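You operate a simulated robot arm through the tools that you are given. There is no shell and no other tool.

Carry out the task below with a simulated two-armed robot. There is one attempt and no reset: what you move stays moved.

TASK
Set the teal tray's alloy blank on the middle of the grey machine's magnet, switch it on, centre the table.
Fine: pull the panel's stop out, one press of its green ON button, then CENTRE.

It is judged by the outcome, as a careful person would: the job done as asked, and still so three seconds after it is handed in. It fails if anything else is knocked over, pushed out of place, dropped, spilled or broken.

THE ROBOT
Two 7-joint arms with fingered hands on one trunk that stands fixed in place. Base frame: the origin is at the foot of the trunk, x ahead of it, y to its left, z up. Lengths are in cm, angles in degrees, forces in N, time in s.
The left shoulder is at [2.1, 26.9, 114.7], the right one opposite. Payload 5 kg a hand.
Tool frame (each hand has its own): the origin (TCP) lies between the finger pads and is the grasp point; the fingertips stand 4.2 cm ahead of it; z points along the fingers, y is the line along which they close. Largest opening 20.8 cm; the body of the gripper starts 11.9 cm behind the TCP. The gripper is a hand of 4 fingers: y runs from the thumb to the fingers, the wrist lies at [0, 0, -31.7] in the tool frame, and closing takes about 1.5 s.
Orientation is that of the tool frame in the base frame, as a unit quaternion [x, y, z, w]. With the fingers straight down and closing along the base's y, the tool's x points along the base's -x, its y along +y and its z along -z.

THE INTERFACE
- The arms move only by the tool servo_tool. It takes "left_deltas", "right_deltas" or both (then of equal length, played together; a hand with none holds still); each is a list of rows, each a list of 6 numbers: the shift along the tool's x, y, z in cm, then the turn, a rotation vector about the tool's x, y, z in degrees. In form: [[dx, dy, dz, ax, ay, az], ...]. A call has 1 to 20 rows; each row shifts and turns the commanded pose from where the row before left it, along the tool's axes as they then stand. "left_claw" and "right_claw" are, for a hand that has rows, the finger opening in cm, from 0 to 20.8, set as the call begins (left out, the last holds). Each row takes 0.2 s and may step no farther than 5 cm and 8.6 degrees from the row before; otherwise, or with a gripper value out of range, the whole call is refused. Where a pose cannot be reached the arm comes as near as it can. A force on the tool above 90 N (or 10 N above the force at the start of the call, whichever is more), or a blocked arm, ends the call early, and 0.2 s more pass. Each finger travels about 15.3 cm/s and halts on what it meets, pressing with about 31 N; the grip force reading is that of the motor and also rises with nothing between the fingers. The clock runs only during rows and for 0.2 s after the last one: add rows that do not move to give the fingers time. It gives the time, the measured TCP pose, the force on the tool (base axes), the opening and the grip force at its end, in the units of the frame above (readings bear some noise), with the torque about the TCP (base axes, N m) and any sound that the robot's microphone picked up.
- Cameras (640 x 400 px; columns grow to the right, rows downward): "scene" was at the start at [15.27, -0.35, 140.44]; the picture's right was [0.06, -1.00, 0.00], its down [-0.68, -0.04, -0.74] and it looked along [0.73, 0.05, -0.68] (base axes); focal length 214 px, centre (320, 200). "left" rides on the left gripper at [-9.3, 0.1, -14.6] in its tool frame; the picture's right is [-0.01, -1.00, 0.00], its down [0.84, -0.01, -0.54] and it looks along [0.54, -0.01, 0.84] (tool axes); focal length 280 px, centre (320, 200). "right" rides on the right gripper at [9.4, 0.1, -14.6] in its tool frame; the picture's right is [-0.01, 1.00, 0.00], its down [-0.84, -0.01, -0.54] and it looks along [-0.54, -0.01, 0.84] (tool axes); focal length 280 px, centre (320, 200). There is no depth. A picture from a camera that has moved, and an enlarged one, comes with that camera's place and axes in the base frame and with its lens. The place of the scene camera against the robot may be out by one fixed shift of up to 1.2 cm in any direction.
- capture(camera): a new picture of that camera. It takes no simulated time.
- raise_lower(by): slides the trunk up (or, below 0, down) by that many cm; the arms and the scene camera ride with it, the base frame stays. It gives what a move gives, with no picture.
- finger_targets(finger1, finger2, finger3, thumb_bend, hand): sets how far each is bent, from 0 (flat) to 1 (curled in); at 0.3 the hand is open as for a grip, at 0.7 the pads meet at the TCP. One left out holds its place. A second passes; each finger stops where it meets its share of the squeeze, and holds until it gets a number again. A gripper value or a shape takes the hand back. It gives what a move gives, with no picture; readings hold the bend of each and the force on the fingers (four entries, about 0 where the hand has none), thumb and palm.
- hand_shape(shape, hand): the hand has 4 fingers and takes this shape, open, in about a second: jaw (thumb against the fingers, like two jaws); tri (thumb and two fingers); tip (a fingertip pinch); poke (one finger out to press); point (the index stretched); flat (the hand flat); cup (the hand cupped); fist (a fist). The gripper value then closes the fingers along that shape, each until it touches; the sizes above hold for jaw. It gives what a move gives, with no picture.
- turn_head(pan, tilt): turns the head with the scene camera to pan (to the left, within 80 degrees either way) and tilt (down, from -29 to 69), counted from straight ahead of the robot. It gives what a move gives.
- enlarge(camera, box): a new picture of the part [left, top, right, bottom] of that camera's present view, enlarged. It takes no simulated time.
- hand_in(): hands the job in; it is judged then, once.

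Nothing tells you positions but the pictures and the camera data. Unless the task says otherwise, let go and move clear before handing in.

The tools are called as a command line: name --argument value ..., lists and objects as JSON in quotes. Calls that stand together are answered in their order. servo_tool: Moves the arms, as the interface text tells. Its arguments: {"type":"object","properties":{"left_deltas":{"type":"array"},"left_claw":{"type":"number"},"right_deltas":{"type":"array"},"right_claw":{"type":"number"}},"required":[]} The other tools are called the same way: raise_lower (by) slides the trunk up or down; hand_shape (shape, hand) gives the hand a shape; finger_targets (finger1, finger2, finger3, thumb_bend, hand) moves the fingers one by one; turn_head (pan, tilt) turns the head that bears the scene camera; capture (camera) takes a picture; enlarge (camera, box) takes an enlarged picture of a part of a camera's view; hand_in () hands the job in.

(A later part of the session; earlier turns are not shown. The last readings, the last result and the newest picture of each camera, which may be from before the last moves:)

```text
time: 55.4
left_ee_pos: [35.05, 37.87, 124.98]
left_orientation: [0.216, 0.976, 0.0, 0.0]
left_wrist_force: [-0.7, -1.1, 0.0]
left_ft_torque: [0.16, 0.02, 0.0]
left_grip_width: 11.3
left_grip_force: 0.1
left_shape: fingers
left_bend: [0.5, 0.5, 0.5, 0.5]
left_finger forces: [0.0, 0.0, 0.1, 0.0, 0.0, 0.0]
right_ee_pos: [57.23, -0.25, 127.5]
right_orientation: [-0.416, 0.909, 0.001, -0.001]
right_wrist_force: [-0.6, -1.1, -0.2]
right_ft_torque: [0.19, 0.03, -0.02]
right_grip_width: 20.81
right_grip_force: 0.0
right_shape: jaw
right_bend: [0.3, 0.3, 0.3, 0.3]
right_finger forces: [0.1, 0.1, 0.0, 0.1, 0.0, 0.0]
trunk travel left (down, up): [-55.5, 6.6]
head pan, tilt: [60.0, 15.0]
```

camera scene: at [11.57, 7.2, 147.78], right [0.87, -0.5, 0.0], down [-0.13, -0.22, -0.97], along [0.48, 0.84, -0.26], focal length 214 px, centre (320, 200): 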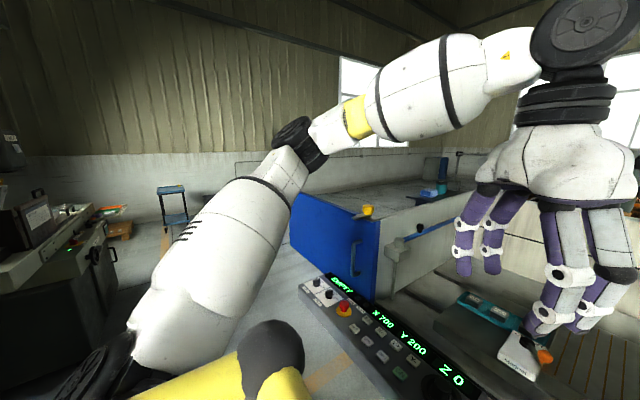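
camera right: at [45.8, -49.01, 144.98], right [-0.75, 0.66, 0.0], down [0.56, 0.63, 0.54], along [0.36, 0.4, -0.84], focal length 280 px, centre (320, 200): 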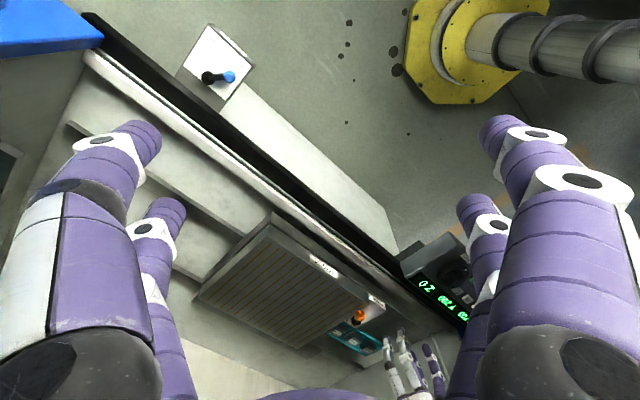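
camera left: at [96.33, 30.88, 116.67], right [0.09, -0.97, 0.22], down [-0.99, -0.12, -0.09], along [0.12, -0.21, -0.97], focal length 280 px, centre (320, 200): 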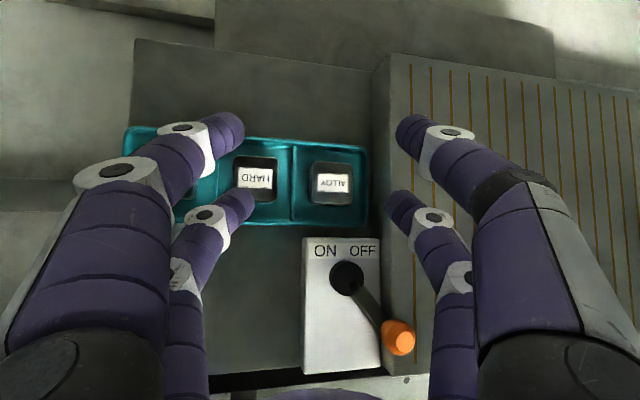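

The right arm reaches the centre easily. I'll yaw it to match the machine, then extend forward with a tilt to test its reach over the tray and magnet.

servo_tool --right_deltas '[[0, 0, 0, 0, 0, 7.4], [0, 0, 0, 0, 0, 7.4], [0, 0, 0, 0, 0, 7.4], [0, 0, 0, 0, 0, 7.4], [0, 0, 0, 0, 0, 7.4], [0, 0, 0, 0, 0, 7.4], [0, 0, 0, 0, -7.6, 0], [0, 0, 0, 0, -7.6, 0], [0, 0, 0, 0, -7.6, 0], [0, 0, 0, 0, -7.6, 0], [0, 0, 0, 0, -7.6, 0], [0, 0, 0, 0, 0, 0]]'

servo_tool --right_deltas '[[-2, 0, 4, 0, 0, 0], [-2, 0, 4, 0, 0, 0], [-2, 0, 4, 0, 0, 0], [-2, 0, 4, 0, 0, 0], [-2, 0, 4, 0, 0, 0], [-2, 0, 4, 0, 0, 0], [-2, 0, 4, 0, 0, 0], [0, 0, 0, 0, 0, 0]]'

capture --camera "right"

turn_head --pan 0 --tilt 30

capture --camera "scene"

```text
time: 58.0
left_ee_pos: [34.41, 37.8, 125.2]
left_orientation: [0.216, 0.976, 0.001, 0.004]
left_wrist_force: [-4.3, -1.3, 3.0]
left_ft_torque: [0.08, -0.72, -0.04]
left_grip_width: 11.32
left_grip_force: 0.0
left_shape: fingers
left_bend: [0.5, 0.5, 0.5, 0.5]
left_finger forces: [0.0, 0.0, 0.0, 0.0, 0.0, 0.0]
right_ee_pos: [56.43, -0.08, 127.77]
right_orientation: [-0.04, 0.943, 0.014, 0.33]
right_wrist_force: [-3.7, -0.7, 0.5]
right_ft_torque: [0.09, -0.47, 0.0]
right_grip_width: 20.79
right_grip_force: 0.0
right_shape: jaw
right_bend: [0.3, 0.3, 0.3, 0.3]
right_finger forces: [0.0, 0.1, 0.0, 0.0, 0.0, 0.1]
trunk travel left (down, up): [-55.5, 6.6]
head pan, tilt: [60.0, 15.0]
```

```text
time: 59.8
left_ee_pos: [34.97, 37.91, 125.03]
left_orientation: [0.216, 0.976, 0.0, 0.001]
left_wrist_force: [-1.0, 0.0, 0.7]
left_ft_torque: [-0.01, -0.05, 0.0]
left_grip_width: 11.31
left_grip_force: 0.0
left_shape: fingers
left_bend: [0.5, 0.5, 0.5, 0.5]
left_finger forces: [0.0, 0.1, 0.0, 0.1, 0.0, 0.0]
right_ee_pos: [85.11, 2.54, 114.2]
right_orientation: [-0.039, 0.945, 0.013, 0.326]
right_wrist_force: [-0.4, 0.3, 0.8]
right_ft_torque: [-0.03, 0.0, -0.03]
right_grip_width: 20.8
right_grip_force: 0.1
right_shape: jaw
right_bend: [0.3, 0.3, 0.3, 0.3]
right_finger forces: [0.1, 0.1, 0.1, 0.0, 0.0, 0.1]
trunk travel left (down, up): [-55.5, 6.6]
head pan, tilt: [60.0, 15.0]
```

```text
taken
camera right: at [68.79, 1.21, 119.9], right [-0.07, 1.0, 0.01], down [0.33, 0.02, 0.94], along [0.94, 0.07, -0.33], focal length 280 px, centre (320, 200)
```

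right: 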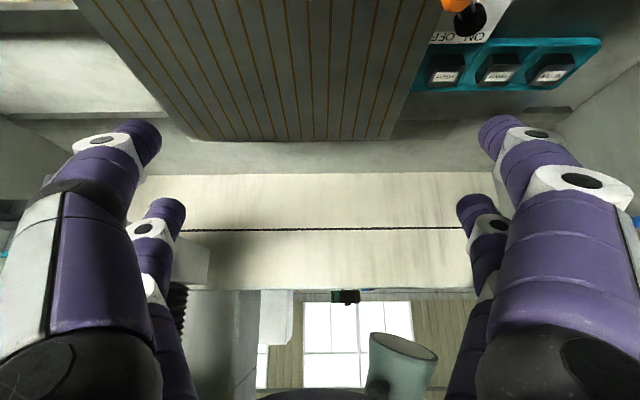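

```text
time: 61.1
left_ee_pos: [35.03, 38.05, 124.9]
left_orientation: [0.216, 0.976, 0.0, 0.001]
left_wrist_force: [1.7, 0.5, -0.4]
left_ft_torque: [0.01, 0.06, -0.02]
left_grip_width: 11.31
left_grip_force: 0.0
left_shape: fingers
left_bend: [0.5, 0.5, 0.5, 0.5]
left_finger forces: [0.1, 0.0, 0.0, 0.0, 0.0, 0.0]
right_ee_pos: [85.02, 2.42, 114.05]
right_orientation: [-0.04, 0.945, 0.014, 0.325]
right_wrist_force: [0.2, -0.4, -1.0]
right_ft_torque: [-0.01, 0.0, -0.02]
right_grip_width: 20.78
right_grip_force: 0.0
right_shape: jaw
right_bend: [0.3, 0.3, 0.3, 0.3]
right_finger forces: [0.0, 0.0, 0.0, 0.1, 0.0, 0.0]
trunk travel left (down, up): [-55.5, 6.6]
head pan, tilt: [0.0, 30.0]
```

```text
taken
camera scene: at [15.96, -0.87, 145.36], right [0.0, -1.0, 0.0], down [-0.5, 0.0, -0.87], along [0.87, 0.0, -0.5], focal length 214 px, centre (320, 200)
```

scene: 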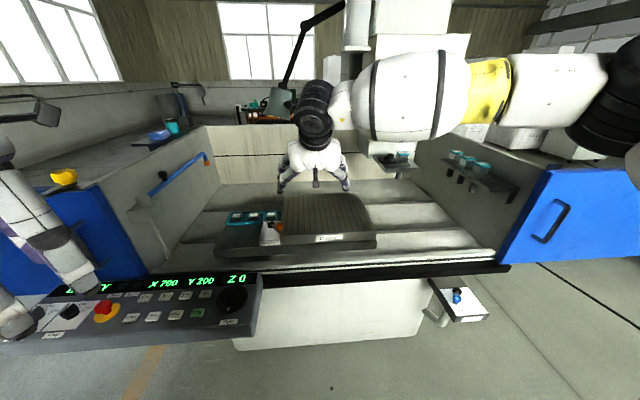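

The right arm gets there without trouble, so I'll continue toward the point above the magnet middle, staying high.

servo_tool --right_deltas '[[-0.95, -0.3, 4.3, 0, 0, 0], [-0.95, -0.3, 4.3, 0, 0, 0], [-0.95, -0.3, 4.3, 0, 0, 0], [-0.95, -0.3, 4.3, 0, 0, 0], [0, 0, 0, 0, 0, 0]]'

```text
time: 62.3
left_ee_pos: [35.02, 37.98, 124.89]
left_orientation: [0.216, 0.976, 0.0, 0.001]
left_wrist_force: [-0.3, 0.2, 0.4]
left_ft_torque: [-0.01, -0.03, -0.01]
left_grip_width: 11.29
left_grip_force: 0.1
left_shape: fingers
left_bend: [0.5, 0.5, 0.5, 0.5]
left_finger forces: [0.0, 0.0, 0.0, 0.0, 0.0, 0.0]
right_ee_pos: [99.0, 2.53, 102.68]
right_orientation: [-0.041, 0.945, 0.014, 0.325]
right_wrist_force: [0.1, 0.2, -1.0]
right_ft_torque: [-0.03, -0.04, 0.01]
right_grip_width: 20.79
right_grip_force: 0.0
right_shape: jaw
right_bend: [0.3, 0.3, 0.3, 0.3]
right_finger forces: [0.0, 0.0, 0.1, 0.0, 0.0, 0.1]
trunk travel left (down, up): [-55.5, 6.6]
head pan, tilt: [0.0, 30.0]
```

servo_tool --right_deltas '[[-0.28, 4.02, 1.0, 0, 0, 0], [-0.28, 4.02, 1.0, 0, 0, 0], [-0.28, 4.02, 1.0, 0, 0, 0], [-0.28, 4.02, 1.0, 0, 0, 0], [-0.28, 4.02, 1.0, 0, 0, 0], [0, 0, 0, 0, 0, 0]]'

capture --camera "scene"

capture --camera "right"

```text
time: 63.9
left_ee_pos: [35.19, 37.7, 125.03]
left_orientation: [0.216, 0.976, 0.001, -0.001]
left_wrist_force: [1.5, -1.8, 0.5]
left_ft_torque: [0.41, 0.16, 0.02]
left_grip_width: 11.33
left_grip_force: 0.1
left_shape: fingers
left_bend: [0.5, 0.5, 0.5, 0.5]
left_finger forces: [0.0, 0.0, 0.0, 0.1, 0.1, 0.1]
right_ee_pos: [106.95, 10.59, 100.21]
right_orientation: [0.014, 0.946, 0.003, 0.325]
right_wrist_force: [0.6, -1.8, -0.3]
right_ft_torque: [0.3, 0.05, 0.22]
right_grip_width: 20.79
right_grip_force: 0.1
right_shape: jaw
right_bend: [0.3, 0.3, 0.3, 0.3]
right_finger forces: [0.0, 0.0, 0.0, 0.0, 0.1, 0.0]
right hand out of reach, approached as far as the arm can: row 5
trunk travel left (down, up): [-55.5, 6.6]
head pan, tilt: [0.0, 30.0]
stopped in row 6 (right hand): the arm was blocked; the commanded pose is now the measured one
```

```text
taken
camera scene: at [16.09, -1.27, 145.34], right [0.0, -1.0, 0.0], down [-0.5, 0.0, -0.87], along [0.87, 0.0, -0.5], focal length 214 px, centre (320, 200)
```

scene: 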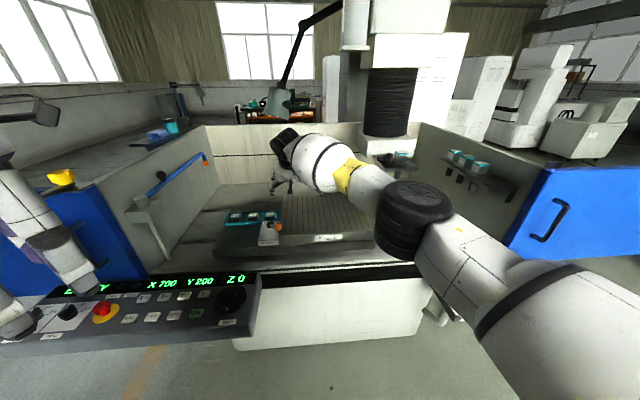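

```text
taken
camera right: at [90.52, 10.98, 106.04], right [0.04, 1.0, 0.02], down [0.33, -0.03, 0.94], along [0.94, -0.03, -0.33], focal length 280 px, centre (320, 200)
```

right: 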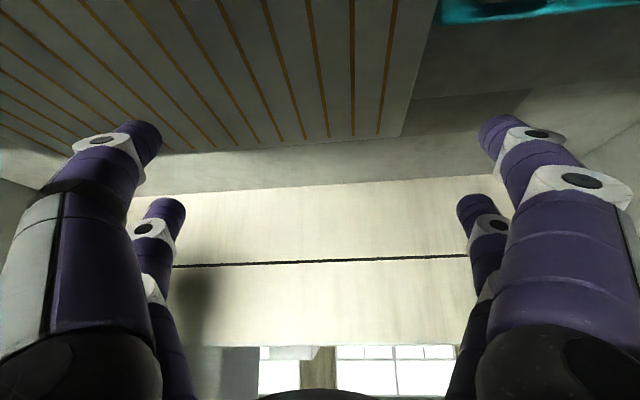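

The right arm re-postured and reached [107, 10.6, 100], so it can cover the magnet, though the tray is at its edge. I'll retract it and then test the left hand with its yaw turned 180°, which may be the left wrist's natural side.

servo_tool --right_deltas '[[1.46, -2.55, -3.72, 0, 0, 0], [1.46, -2.55, -3.72, 0, 0, 0], [1.46, -2.55, -3.72, 0, 0, 0], [1.46, -2.55, -3.72, 0, 0, 0], [1.46, -2.55, -3.72, 0, 0, 0], [1.46, -2.55, -3.72, 0, 0, 0], [1.46, -2.55, -3.72, 0, 0, 0], [1.46, -2.55, -3.72, 0, 0, 0], [1.46, -2.55, -3.72, 0, 0, 0], [1.46, -2.55, -3.72, 0, 0, 0], [0, 0, 0, 0, 0, 0]]'

capture --camera "scene"

```text
time: 66.3
left_ee_pos: [35.13, 38.07, 124.8]
left_orientation: [0.216, 0.976, -0.001, -0.001]
left_wrist_force: [0.7, -0.3, 0.4]
left_ft_torque: [-0.03, 0.05, 0.03]
left_grip_width: 11.29
left_grip_force: 0.1
left_shape: fingers
left_bend: [0.5, 0.5, 0.5, 0.5]
left_finger forces: [0.1, 0.1, 0.0, 0.1, 0.0, 0.0]
right_ee_pos: [71.62, -13.47, 120.22]
right_orientation: [0.009, 0.945, 0.002, 0.326]
right_wrist_force: [0.7, 0.8, 0.0]
right_ft_torque: [-0.05, 0.02, -0.02]
right_grip_width: 20.83
right_grip_force: 0.2
right_shape: jaw
right_bend: [0.3, 0.3, 0.3, 0.3]
right_finger forces: [0.0, 0.0, 0.0, 0.0, 0.0, 0.0]
trunk travel left (down, up): [-55.5, 6.6]
head pan, tilt: [0.0, 30.0]
```

```text
taken
camera scene: at [15.97, -0.86, 145.35], right [0.0, -1.0, 0.0], down [-0.5, 0.0, -0.87], along [0.87, 0.0, -0.5], focal length 214 px, centre (320, 200)
```

scene: 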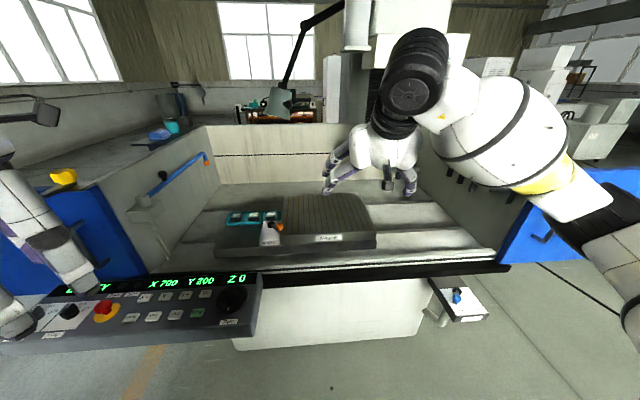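

servo_tool --right_deltas '[[1.02, -4.2, -1.52, 0, 0, 0], [1.02, -4.2, -1.52, 0, 0, 0], [1.02, -4.2, -1.52, 0, 0, 0], [1.02, -4.2, -1.52, 0, 0, 0], [1.02, -4.2, -1.52, 0, 0, 0], [1.02, -4.2, -1.52, 0, 0, 0], [0, 0, 0, 0, 0, 0]]'

servo_tool --left_deltas '[[-4.5, 0.44, 0, 0, 0, 0], [-4.5, 0.44, 0, 0, 0, 0], [-4.5, 0.44, 0, 0, 0, 0], [-4.5, 0.44, 0, 0, 0, 0], [0, 0, 0, 0, 0, 7.5], [0, 0, 0, 0, 0, 7.5], [0, 0, 0, 0, 0, 7.5], [0, 0, 0, 0, 0, 7.5], [0, 0, 0, 0, 0, 7.5], [0, 0, 0, 0, 0, 7.5], [0, 0, 0, 0, 0, 7.5], [0, 0, 0, 0, 0, 7.5], [0, 0, 0, 0, 0, 7.5], [0, 0, 0, 0, 0, 7.5], [0, 0, 0, 0, 0, 0]]'

```text
time: 67.9
left_ee_pos: [35.01, 38.13, 124.97]
left_orientation: [0.215, 0.977, -0.001, 0.0]
left_wrist_force: [0.0, -0.1, 0.0]
left_ft_torque: [-0.1, 0.02, 0.01]
left_grip_width: 11.31
left_grip_force: 0.0
left_shape: fingers
left_bend: [0.5, 0.5, 0.5, 0.5]
left_finger forces: [0.0, 0.0, 0.1, 0.0, 0.1, 0.1]
right_ee_pos: [60.92, -38.54, 123.43]
right_orientation: [0.007, 0.945, 0.003, 0.327]
right_wrist_force: [0.4, 0.8, 0.0]
right_ft_torque: [-0.03, 0.03, -0.02]
right_grip_width: 20.81
right_grip_force: 0.1
right_shape: jaw
right_bend: [0.3, 0.3, 0.3, 0.3]
right_finger forces: [0.0, 0.0, 0.1, 0.1, 0.0, 0.1]
trunk travel left (down, up): [-55.5, 6.6]
head pan, tilt: [0.0, 30.0]
```

```text
time: 71.1
left_ee_pos: [52.05, 32.03, 125.01]
left_orientation: [0.766, 0.642, 0.0, 0.001]
left_wrist_force: [0.1, 0.7, 0.3]
left_ft_torque: [0.03, -0.01, -0.01]
left_grip_width: 11.3
left_grip_force: 0.1
left_shape: fingers
left_bend: [0.5, 0.5, 0.5, 0.5]
left_finger forces: [0.0, 0.0, 0.0, 0.1, 0.1, 0.0]
right_ee_pos: [60.77, -38.5, 123.48]
right_orientation: [0.008, 0.945, 0.003, 0.326]
right_wrist_force: [-0.2, 0.1, -0.1]
right_ft_torque: [-0.03, 0.01, 0.02]
right_grip_width: 20.81
right_grip_force: 0.1
right_shape: jaw
right_bend: [0.3, 0.3, 0.3, 0.3]
right_finger forces: [0.0, 0.1, 0.1, 0.0, 0.0, 0.1]
trunk travel left (down, up): [-55.5, 6.6]
head pan, tilt: [0.0, 30.0]
```

servo_tool --left_deltas '[[0, 0, 0, 0, 0, 7.5], [0, 0, 0, 0, 0, 7.5], [0, 0, 0, 0, 0, 7.5], [0, 0, 0, 0, 0, 7.5], [0, 0, 0, 0, 0, 7.5], [0, 0, 0, 0, 0, 7.5], [0, 0, 0, 0, 0, 7.5], [0, 0, 0, 0, 0, 7.5], [0, 0, 0, 0, 0, 7.5], [0, 0, 0, 0, 0, 7.5], [0, 0, 0, 0, 0, 0]]'

capture --camera "left"

```text
time: 73.5
left_ee_pos: [40.98, 23.73, 125.25]
left_orientation: [0.999, 0.052, 0.003, -0.003]
left_wrist_force: [-2.2, -0.3, 1.0]
left_ft_torque: [-0.03, -0.27, -0.05]
left_grip_width: 11.29
left_grip_force: 0.1
left_shape: fingers
left_bend: [0.5, 0.5, 0.5, 0.5]
left_finger forces: [0.0, 0.0, 0.0, 0.0, 0.0, 0.0]
left hand out of reach, approached as far as the arm can: row 8, 9, 10
right_ee_pos: [60.76, -38.55, 123.6]
right_orientation: [0.008, 0.945, 0.003, 0.327]
right_wrist_force: [-1.1, 0.2, 0.0]
right_ft_torque: [0.0, -0.15, 0.02]
right_grip_width: 20.79
right_grip_force: 0.1
right_shape: jaw
right_bend: [0.3, 0.3, 0.3, 0.3]
right_finger forces: [0.1, 0.1, 0.1, 0.0, 0.0, 0.0]
trunk travel left (down, up): [-55.5, 6.6]
head pan, tilt: [0.0, 30.0]
```

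```text
taken
camera left: at [31.46, 22.44, 139.95], right [-0.12, 0.99, 0.01], down [0.83, 0.1, 0.54], along [0.54, 0.07, -0.84], focal length 280 px, centre (320, 200)
```

left: 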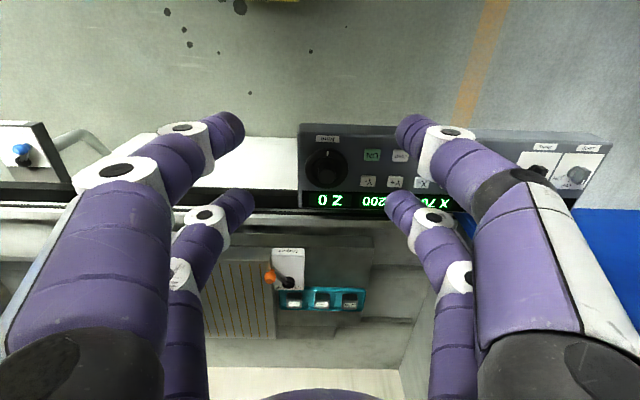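

servo_tool --left_deltas '[[3.05, 2.83, 0, 0, 0, 0], [3.05, 2.83, 0, 0, 0, 0], [3.05, 2.83, 0, 0, 0, 0], [3.05, 2.83, 0, 0, 0, 0], [3.05, 2.83, 0, 0, 0, 0], [3.05, 2.83, 0, 0, 0, 0], [0, 0, 0, 0, 0, 0]]'

turn_head --pan 50 --tilt 15

capture --camera "scene"

```text
time: 75.1
left_ee_pos: [43.67, 17.31, 123.66]
left_orientation: [0.999, 0.048, 0.001, 0.0]
left_wrist_force: [0.3, -0.7, 0.3]
left_ft_torque: [0.0, -0.01, -0.01]
left_grip_width: 11.31
left_grip_force: 0.0
left_shape: fingers
left_bend: [0.5, 0.5, 0.5, 0.5]
left_finger forces: [0.1, 0.0, 0.0, 0.0, 0.1, 0.0]
left hand out of reach, approached as far as the arm can: row 1, 2, 3, 4, 5, 6
right_ee_pos: [60.94, -38.61, 123.39]
right_orientation: [0.009, 0.945, 0.003, 0.326]
right_wrist_force: [0.6, -1.2, -0.1]
right_ft_torque: [0.03, 0.02, 0.0]
right_grip_width: 20.77
right_grip_force: 0.0
right_shape: jaw
right_bend: [0.3, 0.3, 0.3, 0.3]
right_finger forces: [0.0, 0.0, 0.0, 0.0, 0.0, 0.1]
trunk travel left (down, up): [-55.5, 6.6]
head pan, tilt: [0.0, 30.0]
```

```text
time: 76.2
left_ee_pos: [43.76, 17.27, 123.81]
left_orientation: [0.999, 0.047, 0.0, 0.0]
left_wrist_force: [0.3, 0.6, 1.1]
left_ft_torque: [0.0, 0.0, -0.06]
left_grip_width: 11.31
left_grip_force: 0.0
left_shape: fingers
left_bend: [0.5, 0.5, 0.5, 0.5]
left_finger forces: [0.0, 0.0, 0.1, 0.1, 0.0, 0.1]
right_ee_pos: [60.97, -38.58, 123.43]
right_orientation: [0.009, 0.945, 0.004, 0.327]
right_wrist_force: [-0.2, 0.1, 0.4]
right_ft_torque: [0.01, -0.01, 0.01]
right_grip_width: 20.8
right_grip_force: 0.1
right_shape: jaw
right_bend: [0.3, 0.3, 0.3, 0.3]
right_finger forces: [0.0, 0.1, 0.0, 0.1, 0.0, 0.0]
trunk travel left (down, up): [-55.5, 6.6]
head pan, tilt: [50.0, 15.0]
```

```text
taken
camera scene: at [12.9, 6.26, 147.78], right [0.77, -0.64, 0.0], down [-0.17, -0.2, -0.97], along [0.62, 0.74, -0.26], focal length 214 px, centre (320, 200)
```

scene: 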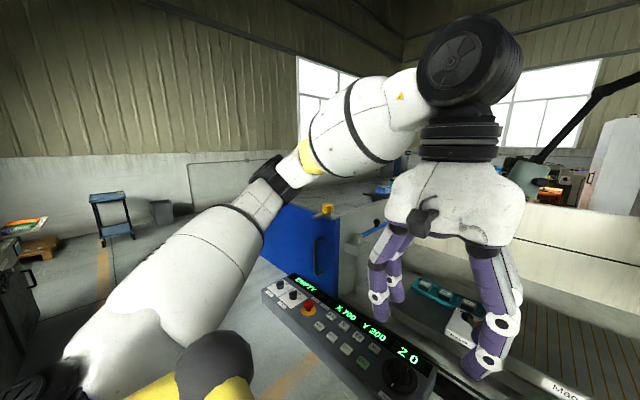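

The 180° yaw is worse for the left arm. So the right arm will do the pick and place, and the left hand will serve as an overhead observer and panel operator. I'll turn the left hand back.

servo_tool --left_deltas '[[1.87, -3.58, 0, 0, 0, 0], [1.87, -3.58, 0, 0, 0, 0], [1.87, -3.58, 0, 0, 0, 0], [1.87, -3.58, 0, 0, 0, 0], [0, 0, 0, 0, 0, -7.46], [0, 0, 0, 0, 0, -7.46], [0, 0, 0, 0, 0, -7.46], [0, 0, 0, 0, 0, -7.46], [0, 0, 0, 0, 0, -7.46], [0, 0, 0, 0, 0, -7.46], [0, 0, 0, 0, 0, -7.46], [0, 0, 0, 0, 0, -7.46], [0, 0, 0, 0, 0, -7.46], [0, 0, 0, 0, 0, -7.46], [0, 0, 0, 0, 0, -7.46], [0, 0, 0, 0, 0, -7.46], [0, 0, 0, 0, 0, -7.46], [0, 0, 0, 0, 0, -7.46], [0, 0, 0, 0, 0, -7.46], [0, 0, 0, 0, 0, -7.46]]'

servo_tool --left_deltas '[[0, 0, 0, 0, 0, -7.46], [0, 0, 0, 0, 0, -7.46], [0, 0, 0, 0, 0, -7.46], [0, 0, 0, 0, 0, -7.46], [0, 0, 0, 0, 0, -7.46], [0, 0, 0, 0, 0, -7.46], [0, 0, 0, 0, 0, -7.46], [0, 0, 0, 0, 0, -7.46], [0, 0, 0, 0, 0, 0]]'

```text
time: 80.4
left_ee_pos: [39.72, 25.05, 125.62]
left_orientation: [0.466, 0.885, 0.0, 0.001]
left_wrist_force: [-0.2, 0.2, -0.2]
left_ft_torque: [0.0, 0.01, -0.03]
left_grip_width: 11.29
left_grip_force: 0.0
left_shape: fingers
left_bend: [0.5, 0.5, 0.5, 0.5]
left_finger forces: [0.1, 0.0, 0.0, 0.0, 0.1, 0.1]
left hand out of reach, approached as far as the arm can: row 1, 2, 3, 4
right_ee_pos: [60.87, -38.62, 123.54]
right_orientation: [0.008, 0.945, 0.003, 0.326]
right_wrist_force: [-0.7, -0.1, -0.3]
right_ft_torque: [0.02, 0.01, 0.05]
right_grip_width: 20.81
right_grip_force: 0.0
right_shape: jaw
right_bend: [0.3, 0.3, 0.3, 0.3]
right_finger forces: [0.1, 0.1, 0.0, 0.0, 0.0, 0.0]
trunk travel left (down, up): [-55.5, 6.6]
head pan, tilt: [50.0, 15.0]
```

```text
time: 82.4
left_ee_pos: [39.65, 24.97, 125.47]
left_orientation: [-0.036, 0.999, 0.0, 0.0]
left_wrist_force: [-0.1, 0.2, 0.2]
left_ft_torque: [0.02, 0.0, -0.02]
left_grip_width: 11.31
left_grip_force: 0.1
left_shape: fingers
left_bend: [0.5, 0.5, 0.5, 0.5]
left_finger forces: [0.0, 0.0, 0.1, 0.0, 0.1, 0.0]
right_ee_pos: [60.95, -38.6, 123.56]
right_orientation: [0.009, 0.945, 0.003, 0.327]
right_wrist_force: [-1.1, 0.1, 0.5]
right_ft_torque: [-0.01, 0.01, 0.03]
right_grip_width: 20.8
right_grip_force: 0.0
right_shape: jaw
right_bend: [0.3, 0.3, 0.3, 0.3]
right_finger forces: [0.0, 0.1, 0.0, 0.0, 0.0, 0.1]
trunk travel left (down, up): [-55.5, 6.6]
head pan, tilt: [50.0, 15.0]
```

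finger_targets --hand "left" --finger1 0.0 --finger2 0.0 --finger3 0.0 --thumb_bend 0.0

servo_tool --left_deltas '[[-4.33, 0.4, 0.86, 0, 0, 0], [-4.33, 0.4, 0.86, 0, 0, 0], [-4.33, 0.4, 0.86, 0, 0, 0], [-4.33, 0.4, 0.86, 0, 0, 0], [-4.33, 0.4, 0.86, 0, 0, 0], [-4.33, 0.4, 0.86, 0, 0, 0], [-4.33, 0.4, 0.86, 0, 0, 0], [0, 0, 0, 0, -7.6, 0], [0, 0, 0, 0, -7.6, 0], [0, 0, 0, 0, -7.6, 0], [0, 0, 0, 0, -7.6, 0], [0, 0, 0, 0, -7.6, 0], [-1.76, -0.88, 4.17, 0, 0, 0], [-1.76, -0.88, 4.17, 0, 0, 0], [-1.76, -0.88, 4.17, 0, 0, 0], [-1.76, -0.88, 4.17, 0, 0, 0], [0, 0, 0, 0, 0, 0]]'

capture --camera "left"

```text
time: 83.4
left_ee_pos: [39.66, 25.16, 125.59]
left_orientation: [-0.036, 0.999, -0.001, 0.0]
left_wrist_force: [-0.1, -0.4, -1.8]
left_ft_torque: [0.0, 0.01, -0.03]
left_grip_width: 30.69
left_grip_force: 0.1
left_shape: fingers
left_bend: [0.0, 0.0, 0.0, 0.0]
left_finger forces: [0.0, 0.0, 0.0, 0.0, 0.1, 0.0]
right_ee_pos: [60.83, -38.55, 123.53]
right_orientation: [0.009, 0.945, 0.002, 0.326]
right_wrist_force: [0.6, -0.3, -0.2]
right_ft_torque: [0.0, 0.01, -0.02]
right_grip_width: 20.82
right_grip_force: 0.1
right_shape: jaw
right_bend: [0.3, 0.3, 0.3, 0.3]
right_finger forces: [0.0, 0.0, 0.0, 0.0, 0.0, 0.0]
trunk travel left (down, up): [-55.5, 6.6]
head pan, tilt: [50.0, 15.0]
```

```text
time: 87.0
left_ee_pos: [85.78, 27.64, 110.84]
left_orientation: [-0.033, 0.945, 0.01, 0.327]
left_wrist_force: [-0.2, -0.4, 0.6]
left_ft_torque: [-0.05, 0.01, 0.01]
left_grip_width: 30.74
left_grip_force: 0.1
left_shape: fingers
left_bend: [0.0, 0.0, 0.0, 0.0]
left_finger forces: [0.0, 0.0, 0.0, 0.0, 0.0, 0.0]
right_ee_pos: [60.84, -38.7, 123.52]
right_orientation: [0.008, 0.945, 0.003, 0.327]
right_wrist_force: [-0.8, -0.6, -0.2]
right_ft_torque: [0.01, -0.01, -0.01]
right_grip_width: 20.82
right_grip_force: 0.1
right_shape: jaw
right_bend: [0.3, 0.3, 0.3, 0.3]
right_finger forces: [0.0, 0.0, 0.0, 0.1, 0.0, 0.1]
trunk travel left (down, up): [-55.5, 6.6]
head pan, tilt: [50.0, 15.0]
```

```text
taken
camera left: at [84.05, 27.57, 128.09], right [0.08, -1.0, 0.01], down [-0.99, -0.08, -0.1], along [0.1, 0.0, -1.0], focal length 280 px, centre (320, 200)
```

left: 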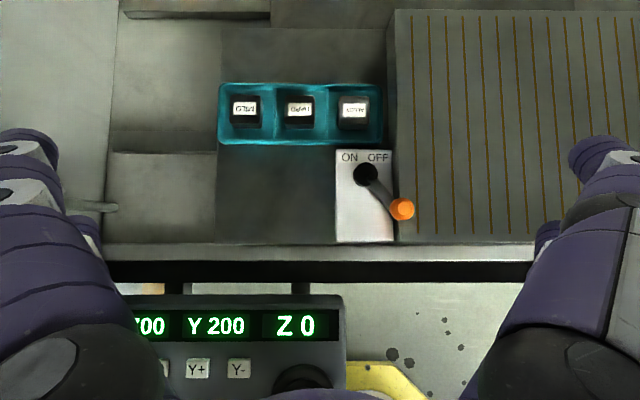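

This is a clean overhead view. I'll zoom in on the tray and lever to measure them.

enlarge --camera "left" --box '[210, 75, 410, 195]'

enlarge --camera "left" --box '[325, 80, 425, 145]'

enlarge --camera "left" --box '[325, 140, 425, 250]'

turn_head --pan 5 --tilt 35

enlarge --camera "scene" --box '[200, 120, 440, 270]'

```text
3.20 times, centred on (310, 135) of left
camera zoom: at [84.05, 27.57, 128.09], right [0.08, -1.0, 0.01], down [-0.99, -0.08, -0.1], along [0.1, 0.0, -1.0], focal length 897 px, centre (352, 408)
```

zoom: 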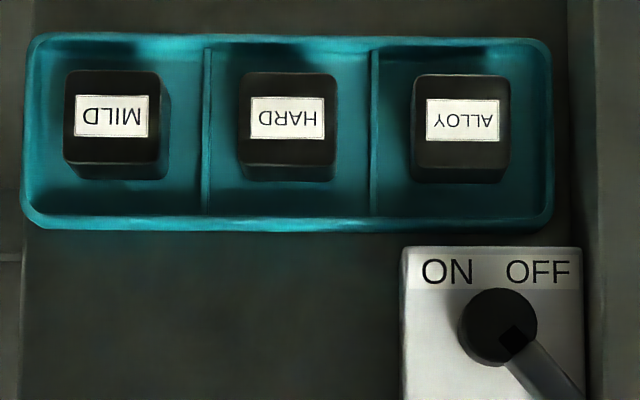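

```text
6.15 times, centred on (375, 112) of left
camera zoom: at [84.05, 27.57, 128.09], right [0.08, -1.0, 0.01], down [-0.99, -0.08, -0.1], along [0.1, 0.0, -1.0], focal length 1726 px, centre (-18, 738)
```

zoom: 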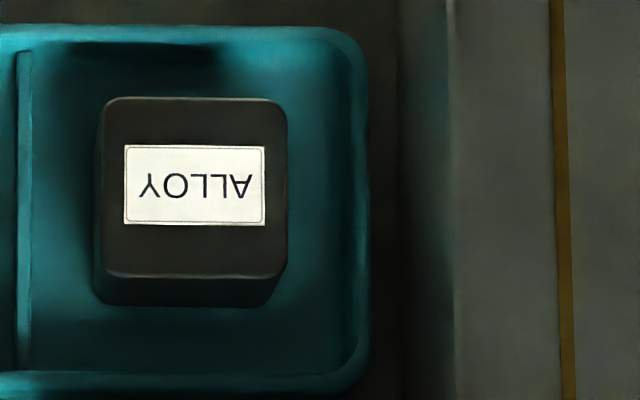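

```text
3.64 times, centred on (375, 195) of left
camera zoom: at [84.05, 27.57, 128.09], right [0.08, -1.0, 0.01], down [-0.99, -0.08, -0.1], along [0.1, 0.0, -1.0], focal length 1020 px, centre (120, 218)
```

zoom: 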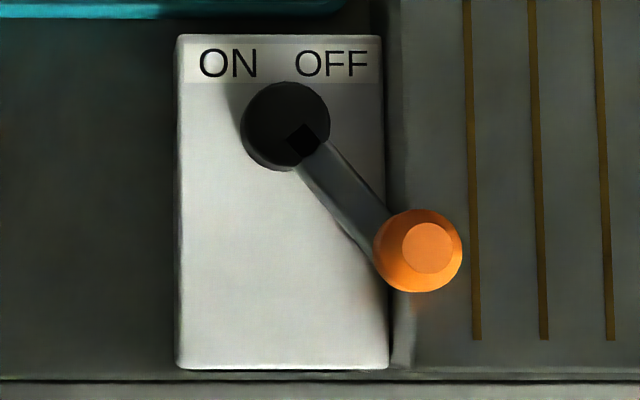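

```text
time: 88.2
left_ee_pos: [85.79, 27.58, 110.75]
left_orientation: [-0.034, 0.945, 0.011, 0.325]
left_wrist_force: [0.7, 0.3, 0.3]
left_ft_torque: [-0.01, 0.01, -0.03]
left_grip_width: 30.69
left_grip_force: 0.0
left_shape: fingers
left_bend: [0.0, 0.0, 0.0, 0.0]
left_finger forces: [0.0, 0.0, 0.0, 0.0, 0.0, 0.0]
right_ee_pos: [60.86, -38.54, 123.49]
right_orientation: [0.009, 0.945, 0.003, 0.326]
right_wrist_force: [-0.5, -0.2, 0.0]
right_ft_torque: [-0.03, -0.06, 0.01]
right_grip_width: 20.8
right_grip_force: 0.1
right_shape: jaw
right_bend: [0.3, 0.3, 0.3, 0.3]
right_finger forces: [0.0, 0.1, 0.0, 0.0, 0.0, 0.0]
trunk travel left (down, up): [-55.5, 6.6]
head pan, tilt: [5.0, 35.0]
```

```text
2.67 times, centred on (320, 195) of scene
camera zoom: at [15.65, -0.11, 144.59], right [0.09, -1.0, 0.0], down [-0.57, -0.05, -0.82], along [0.82, 0.07, -0.57], focal length 572 px, centre (320, 213)
```

zoom: 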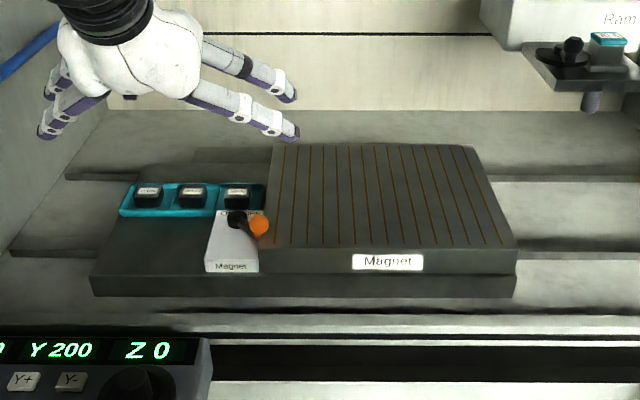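

Measured from above: the alloy blank is about 4.5 × 4.5 cm with its top near z=86.5, centred at [102.2, 23.1]. The magnet top is z≈89.4 with its left edge at y≈17.5. I still need the tray rim height, so I'll pull the left hand aside and use the right camera for a low forward view.

servo_tool --left_deltas '[[1.96, 2.81, -3.0, 0, 0, 0], [1.96, 2.81, -3.0, 0, 0, 0], [1.96, 2.81, -3.0, 0, 0, 0], [1.96, 2.81, -3.0, 0, 0, 0], [1.96, 2.81, -3.0, 0, 0, 0], [1.96, 2.81, -3.0, 0, 0, 0], [1.96, 2.81, -3.0, 0, 0, 0], [0, 0, 0, 0, 0, 0]]'

servo_tool --right_deltas '[[0.09, 4.04, 1.89, 0, 0, 0], [0.09, 4.04, 1.89, 0, 0, 0], [0.09, 4.04, 1.89, 0, 0, 0], [0.09, 4.04, 1.89, 0, 0, 0], [0.09, 4.04, 1.89, 0, 0, 0], [0.09, 4.04, 1.89, 0, 0, 0], [0.09, 4.04, 1.89, 0, 0, 0], [0.09, 4.04, 1.89, 0, 0, 0], [0.09, 4.04, 1.89, 0, 0, 0], [0.09, 4.04, 1.89, 0, 0, 0], [0.09, 4.04, 1.89, 0, 0, 0], [0.09, 4.04, 1.89, 0, 0, 0], [0, 0, 0, 0, 0, 0]]'

capture --camera "right"

capture --camera "scene"

```text
time: 90.0
left_ee_pos: [60.8, 45.43, 118.81]
left_orientation: [-0.033, 0.945, 0.011, 0.325]
left_wrist_force: [0.2, -0.5, -0.2]
left_ft_torque: [0.08, 0.04, 0.06]
left_grip_width: 30.7
left_grip_force: 0.2
left_shape: fingers
left_bend: [0.0, 0.0, 0.0, 0.0]
left_finger forces: [0.0, 0.0, 0.1, 0.1, 0.1, 0.1]
right_ee_pos: [60.98, -38.68, 123.37]
right_orientation: [0.01, 0.946, 0.003, 0.325]
right_wrist_force: [0.9, -0.8, -0.6]
right_ft_torque: [0.1, 0.0, 0.07]
right_grip_width: 20.82
right_grip_force: 0.1
right_shape: jaw
right_bend: [0.3, 0.3, 0.3, 0.3]
right_finger forces: [0.0, 0.0, 0.0, 0.0, 0.0, 0.0]
trunk travel left (down, up): [-55.5, 6.6]
head pan, tilt: [5.0, 35.0]
```

```text
time: 92.8
left_ee_pos: [60.75, 45.53, 119.03]
left_orientation: [-0.034, 0.945, 0.012, 0.326]
left_wrist_force: [0.3, -0.9, 1.6]
left_ft_torque: [0.05, 0.03, 0.01]
left_grip_width: 30.72
left_grip_force: 0.0
left_shape: fingers
left_bend: [0.0, 0.0, 0.0, 0.0]
left_finger forces: [0.0, 0.1, 0.0, 0.0, 0.0, 0.0]
right_ee_pos: [74.77, 9.84, 105.37]
right_orientation: [0.01, 0.945, 0.002, 0.327]
right_wrist_force: [0.4, -0.5, 0.3]
right_ft_torque: [0.01, -0.02, 0.05]
right_grip_width: 20.81
right_grip_force: 0.1
right_shape: jaw
right_bend: [0.3, 0.3, 0.3, 0.3]
right_finger forces: [0.0, 0.0, 0.1, 0.0, 0.0, 0.0]
trunk travel left (down, up): [-55.5, 6.6]
head pan, tilt: [5.0, 35.0]
```

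```text
taken
camera right: at [58.28, 10.1, 111.17], right [0.03, 1.0, 0.02], down [0.33, -0.03, 0.94], along [0.94, -0.02, -0.33], focal length 280 px, centre (320, 200)
```

right: 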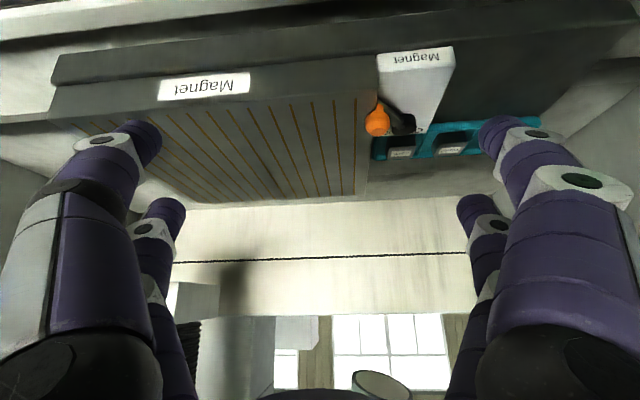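

```text
taken
camera scene: at [15.66, -0.19, 144.59], right [0.09, -1.0, 0.0], down [-0.57, -0.05, -0.82], along [0.82, 0.07, -0.57], focal length 214 px, centre (320, 200)
```

scene: 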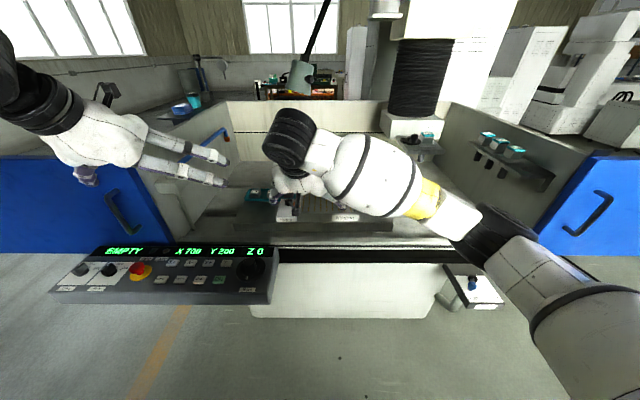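

The lever box hides the tray from here. I'll move the right hand back and use the left hand with a steeper tilt for an oblique view of the tray.

servo_tool --right_deltas '[[0, -4, -2.4, 0, 0, 0], [0, -4, -2.4, 0, 0, 0], [0, -4, -2.4, 0, 0, 0], [0, -4, -2.4, 0, 0, 0], [0, -4, -2.4, 0, 0, 0], [0, -4, -2.4, 0, 0, 0], [0, -4, -2.4, 0, 0, 0], [0, 0, 0, 0, 0, 0]]'

servo_tool --left_deltas '[[0, 0, 0, 0, -7.5, 0], [0, 0, 0, 0, -7.5, 0], [0, 0, 0, 0, -7.5, 0], [0, 0, 0, 0, -7.5, 0], [0, 0, 0, 0, -7.5, 0], [2.04, -1.4, 3.32, 0, 0, 0], [2.04, -1.4, 3.32, 0, 0, 0], [2.04, -1.4, 3.32, 0, 0, 0], [2.04, -1.4, 3.32, 0, 0, 0], [0, 0, 0, 0, 0, 0]]'

capture --camera "left"

```text
time: 94.6
left_ee_pos: [60.56, 45.62, 118.87]
left_orientation: [-0.035, 0.945, 0.011, 0.325]
left_wrist_force: [0.1, 1.0, 0.0]
left_ft_torque: [-0.05, -0.06, -0.03]
left_grip_width: 30.72
left_grip_force: 0.0
left_shape: fingers
left_bend: [0.0, 0.0, 0.0, 0.0]
left_finger forces: [0.0, 0.1, 0.1, 0.1, 0.1, 0.1]
right_ee_pos: [63.81, -18.03, 118.44]
right_orientation: [0.007, 0.945, 0.003, 0.326]
right_wrist_force: [0.5, 0.1, 0.4]
right_ft_torque: [-0.06, -0.02, -0.08]
right_grip_width: 20.8
right_grip_force: 0.1
right_shape: jaw
right_bend: [0.3, 0.3, 0.3, 0.3]
right_finger forces: [0.0, 0.1, 0.0, 0.0, 0.0, 0.0]
trunk travel left (down, up): [-55.5, 6.6]
head pan, tilt: [5.0, 35.0]
```

```text
time: 97.0
left_ee_pos: [78.49, 43.12, 116.05]
left_orientation: [-0.032, 0.767, 0.021, 0.64]
left_wrist_force: [-2.6, 2.8, -2.5]
left_ft_torque: [-0.04, -0.34, -0.39]
left_grip_width: 30.7
left_grip_force: 0.0
left_shape: fingers
left_bend: [0.0, 0.0, 0.0, 0.0]
left_finger forces: [0.0, 0.1, 0.1, 0.0, 0.0, 0.0]
left hand out of reach, approached as far as the arm can: row 3, 4, 5
right_ee_pos: [63.94, -17.91, 118.38]
right_orientation: [0.008, 0.945, 0.001, 0.326]
right_wrist_force: [-0.6, 2.8, 1.2]
right_ft_torque: [-0.34, 0.0, -0.29]
right_grip_width: 20.81
right_grip_force: 0.0
right_shape: jaw
right_bend: [0.3, 0.3, 0.3, 0.3]
right_finger forces: [0.1, 0.0, 0.1, 0.0, 0.1, 0.0]
trunk travel left (down, up): [-55.5, 6.6]
head pan, tilt: [5.0, 35.0]
stopped in row 10 (left hand): the arm was blocked; the commanded pose is now the measured one
```

```text
taken
camera left: at [65.71, 42.27, 127.91], right [0.08, -1.0, 0.02], down [-0.68, -0.07, -0.73], along [0.73, 0.04, -0.68], focal length 280 px, centre (320, 200)
```

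left: 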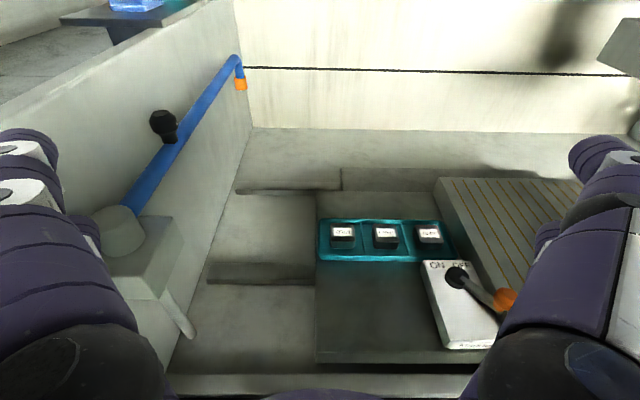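

enlarge --camera "left" --box '[310, 205, 470, 305]'

enlarge --camera "left" --box '[380, 210, 460, 265]'

capture --camera "scene"

```text
4.00 times, centred on (390, 255) of left
camera zoom: at [65.71, 42.27, 127.91], right [0.08, -1.0, 0.02], down [-0.68, -0.07, -0.73], along [0.73, 0.04, -0.68], focal length 1122 px, centre (40, -20)
```

zoom: 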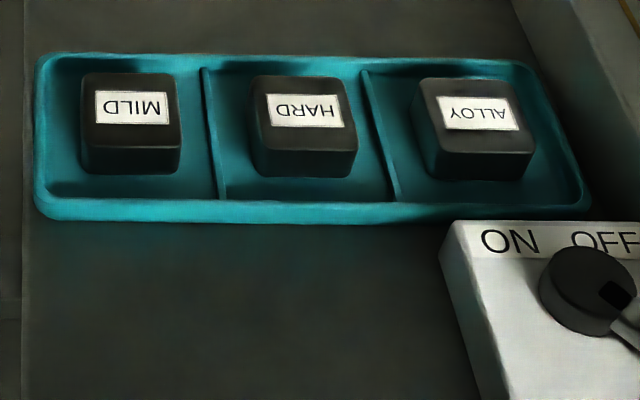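

```text
7.27 times, centred on (420, 238) of left
camera zoom: at [65.71, 42.27, 127.91], right [0.08, -1.0, 0.02], down [-0.68, -0.07, -0.73], along [0.73, 0.04, -0.68], focal length 2039 px, centre (-407, -73)
```

zoom: 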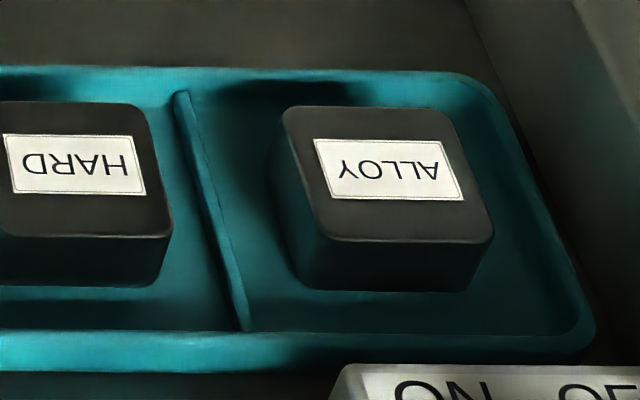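

```text
taken
camera scene: at [15.6, 0.25, 144.57], right [0.09, -1.0, 0.0], down [-0.57, -0.05, -0.82], along [0.82, 0.07, -0.57], focal length 214 px, centre (320, 200)
```

scene: 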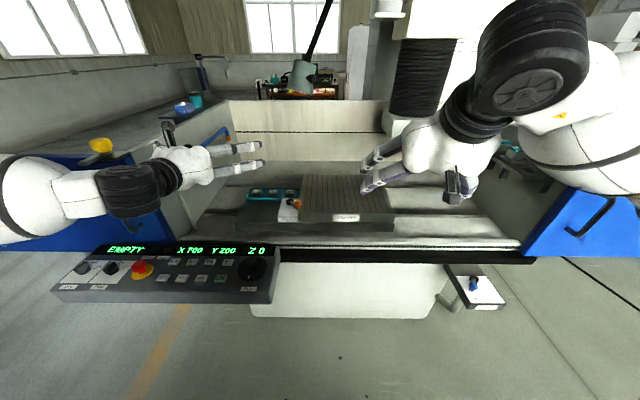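

The oblique view shows the tray is shallow (rim about z=85) and the blank stands about 1.6 cm above the rim, so it can be pinched above it. Next I'll check fingertip thickness in a zoomed view.

enlarge --camera "scene" --box '[150, 120, 290, 210]'

enlarge --camera "scene" --box '[330, 80, 530, 220]'

```text
4.44 times, centred on (220, 165) of scene
camera zoom: at [15.6, 0.25, 144.57], right [0.09, -1.0, 0.0], down [-0.57, -0.05, -0.82], along [0.82, 0.07, -0.57], focal length 953 px, centre (764, 356)
```

zoom: 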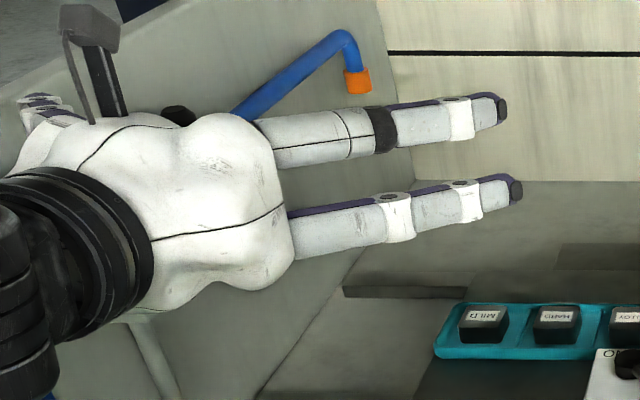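

```text
2.86 times, centred on (430, 150) of scene
camera zoom: at [15.6, 0.25, 144.57], right [0.09, -1.0, 0.0], down [-0.57, -0.05, -0.82], along [0.82, 0.07, -0.57], focal length 613 px, centre (6, 343)
```

zoom: 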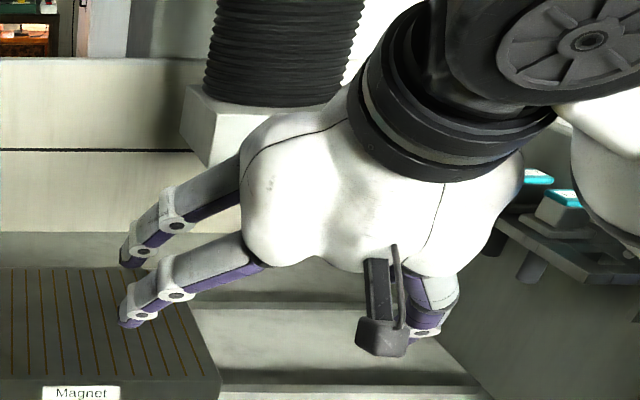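

Fingertips are about 2 cm wide. The left hand can pick the blank with a steeper tilt (about 55°) and a roll of about −25°, keeping the right-hand finger nearly upright next to the magnet. I'll test that reach in free air.

servo_tool --left_deltas '[[0, 0, -4, 0, 0, 0], [0, 0, -4, 0, 0, 0], [0, 0, -4, 0, 0, 0], [0, 0, 0, 0, 8.2, 0], [0, 0, 0, 0, 8.2, 0], [0, 0, 0, 0, 8.2, 0], [0, 0, 0, 0, 0, 0]]'

capture --camera "scene"

```text
time: 98.6
left_ee_pos: [69.87, 42.13, 118.4]
left_orientation: [-0.033, 0.886, 0.014, 0.461]
left_wrist_force: [-0.3, 1.0, -0.8]
left_ft_torque: [-0.07, 0.0, -0.07]
left_grip_width: 30.71
left_grip_force: 0.1
left_shape: fingers
left_bend: [0.0, 0.0, 0.0, 0.0]
left_finger forces: [0.1, 0.0, 0.1, 0.0, 0.0, 0.0]
left hand out of reach, approached as far as the arm can: row 3
right_ee_pos: [63.96, -18.09, 118.36]
right_orientation: [0.009, 0.945, 0.002, 0.326]
right_wrist_force: [0.6, 0.8, 0.2]
right_ft_torque: [-0.09, -0.01, -0.08]
right_grip_width: 20.82
right_grip_force: 0.1
right_shape: jaw
right_bend: [0.3, 0.3, 0.3, 0.3]
right_finger forces: [0.0, 0.0, 0.1, 0.0, 0.0, 0.0]
trunk travel left (down, up): [-55.5, 6.6]
head pan, tilt: [5.0, 35.0]
```

```text
taken
camera scene: at [15.66, -0.02, 144.57], right [0.09, -1.0, 0.0], down [-0.57, -0.05, -0.82], along [0.82, 0.07, -0.57], focal length 214 px, centre (320, 200)
```

scene: 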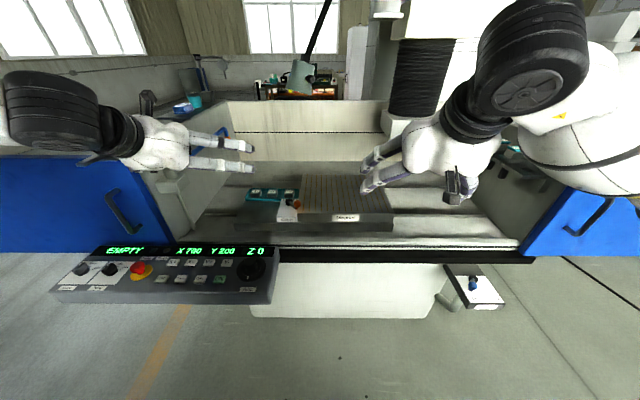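

servo_tool --left_deltas '[[0, 0, 0, 3.58, 0, -5.11], [0, 0, 0, 3.58, 0, -5.11], [0, 0, 0, 3.58, 0, -5.11], [0, 0, 0, 3.58, 0, -5.11], [0, 0, 0, 0, 0, 0]]'

```text
time: 99.8
left_ee_pos: [70.02, 41.92, 118.38]
left_orientation: [-0.131, 0.862, -0.178, 0.457]
left_wrist_force: [0.7, 0.3, 0.2]
left_ft_torque: [0.01, -0.03, 0.01]
left_grip_width: 30.73
left_grip_force: 0.1
left_shape: fingers
left_bend: [0.0, 0.0, 0.0, 0.0]
left_finger forces: [0.0, 0.0, 0.1, 0.1, 0.0, 0.0]
right_ee_pos: [63.82, -18.25, 118.36]
right_orientation: [0.01, 0.945, 0.002, 0.327]
right_wrist_force: [-0.5, 0.1, -0.3]
right_ft_torque: [0.02, 0.01, 0.0]
right_grip_width: 20.8
right_grip_force: 0.1
right_shape: jaw
right_bend: [0.3, 0.3, 0.3, 0.3]
right_finger forces: [0.1, 0.0, 0.0, 0.0, 0.1, 0.1]
trunk travel left (down, up): [-55.5, 6.6]
head pan, tilt: [5.0, 35.0]
```

servo_tool --left_deltas '[[0.318, -1.198, 4.255, 0, 0, 0], [0.318, -1.198, 4.255, 0, 0, 0], [0.318, -1.198, 4.255, 0, 0, 0], [0.318, -1.198, 4.255, 0, 0, 0], [0.318, -1.198, 4.255, 0, 0, 0], [0.318, -1.198, 4.255, 0, 0, 0], [0.318, -1.198, 4.255, 0, 0, 0], [0.318, -1.198, 4.255, 0, 0, 0], [0, 0, 0, 0, 0, 0]]'

capture --camera "left"

```text
time: 101.8
left_ee_pos: [97.36, 26.0, 103.1]
left_orientation: [-0.133, 0.861, -0.177, 0.457]
left_wrist_force: [0.1, 0.1, 0.7]
left_ft_torque: [-0.01, 0.0, -0.08]
left_grip_width: 30.72
left_grip_force: 0.0
left_shape: fingers
left_bend: [0.0, 0.0, 0.0, 0.0]
left_finger forces: [0.1, 0.0, 0.0, 0.0, 0.0, 0.1]
right_ee_pos: [63.94, -18.18, 118.41]
right_orientation: [0.009, 0.945, 0.003, 0.327]
right_wrist_force: [-1.8, 0.9, 0.0]
right_ft_torque: [-0.04, -0.07, 0.0]
right_grip_width: 20.8
right_grip_force: 0.0
right_shape: jaw
right_bend: [0.3, 0.3, 0.3, 0.3]
right_finger forces: [0.0, 0.0, 0.1, 0.0, 0.0, 0.0]
trunk travel left (down, up): [-55.5, 6.6]
head pan, tilt: [5.0, 35.0]
```

```text
taken
camera left: at [90.28, 32.47, 117.54], right [0.07, -0.9, 0.44], down [-0.91, -0.24, -0.34], along [0.41, -0.37, -0.83], focal length 280 px, centre (320, 200)
```

left: 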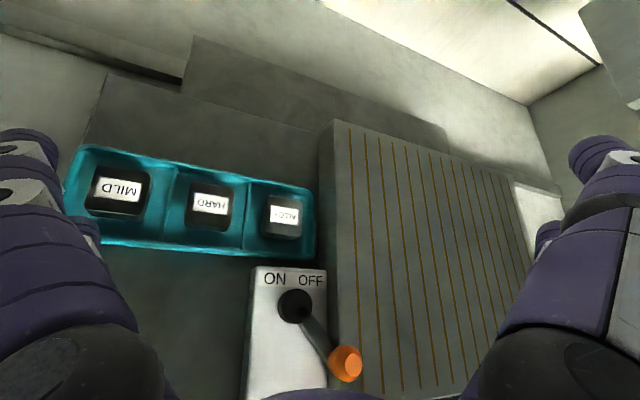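

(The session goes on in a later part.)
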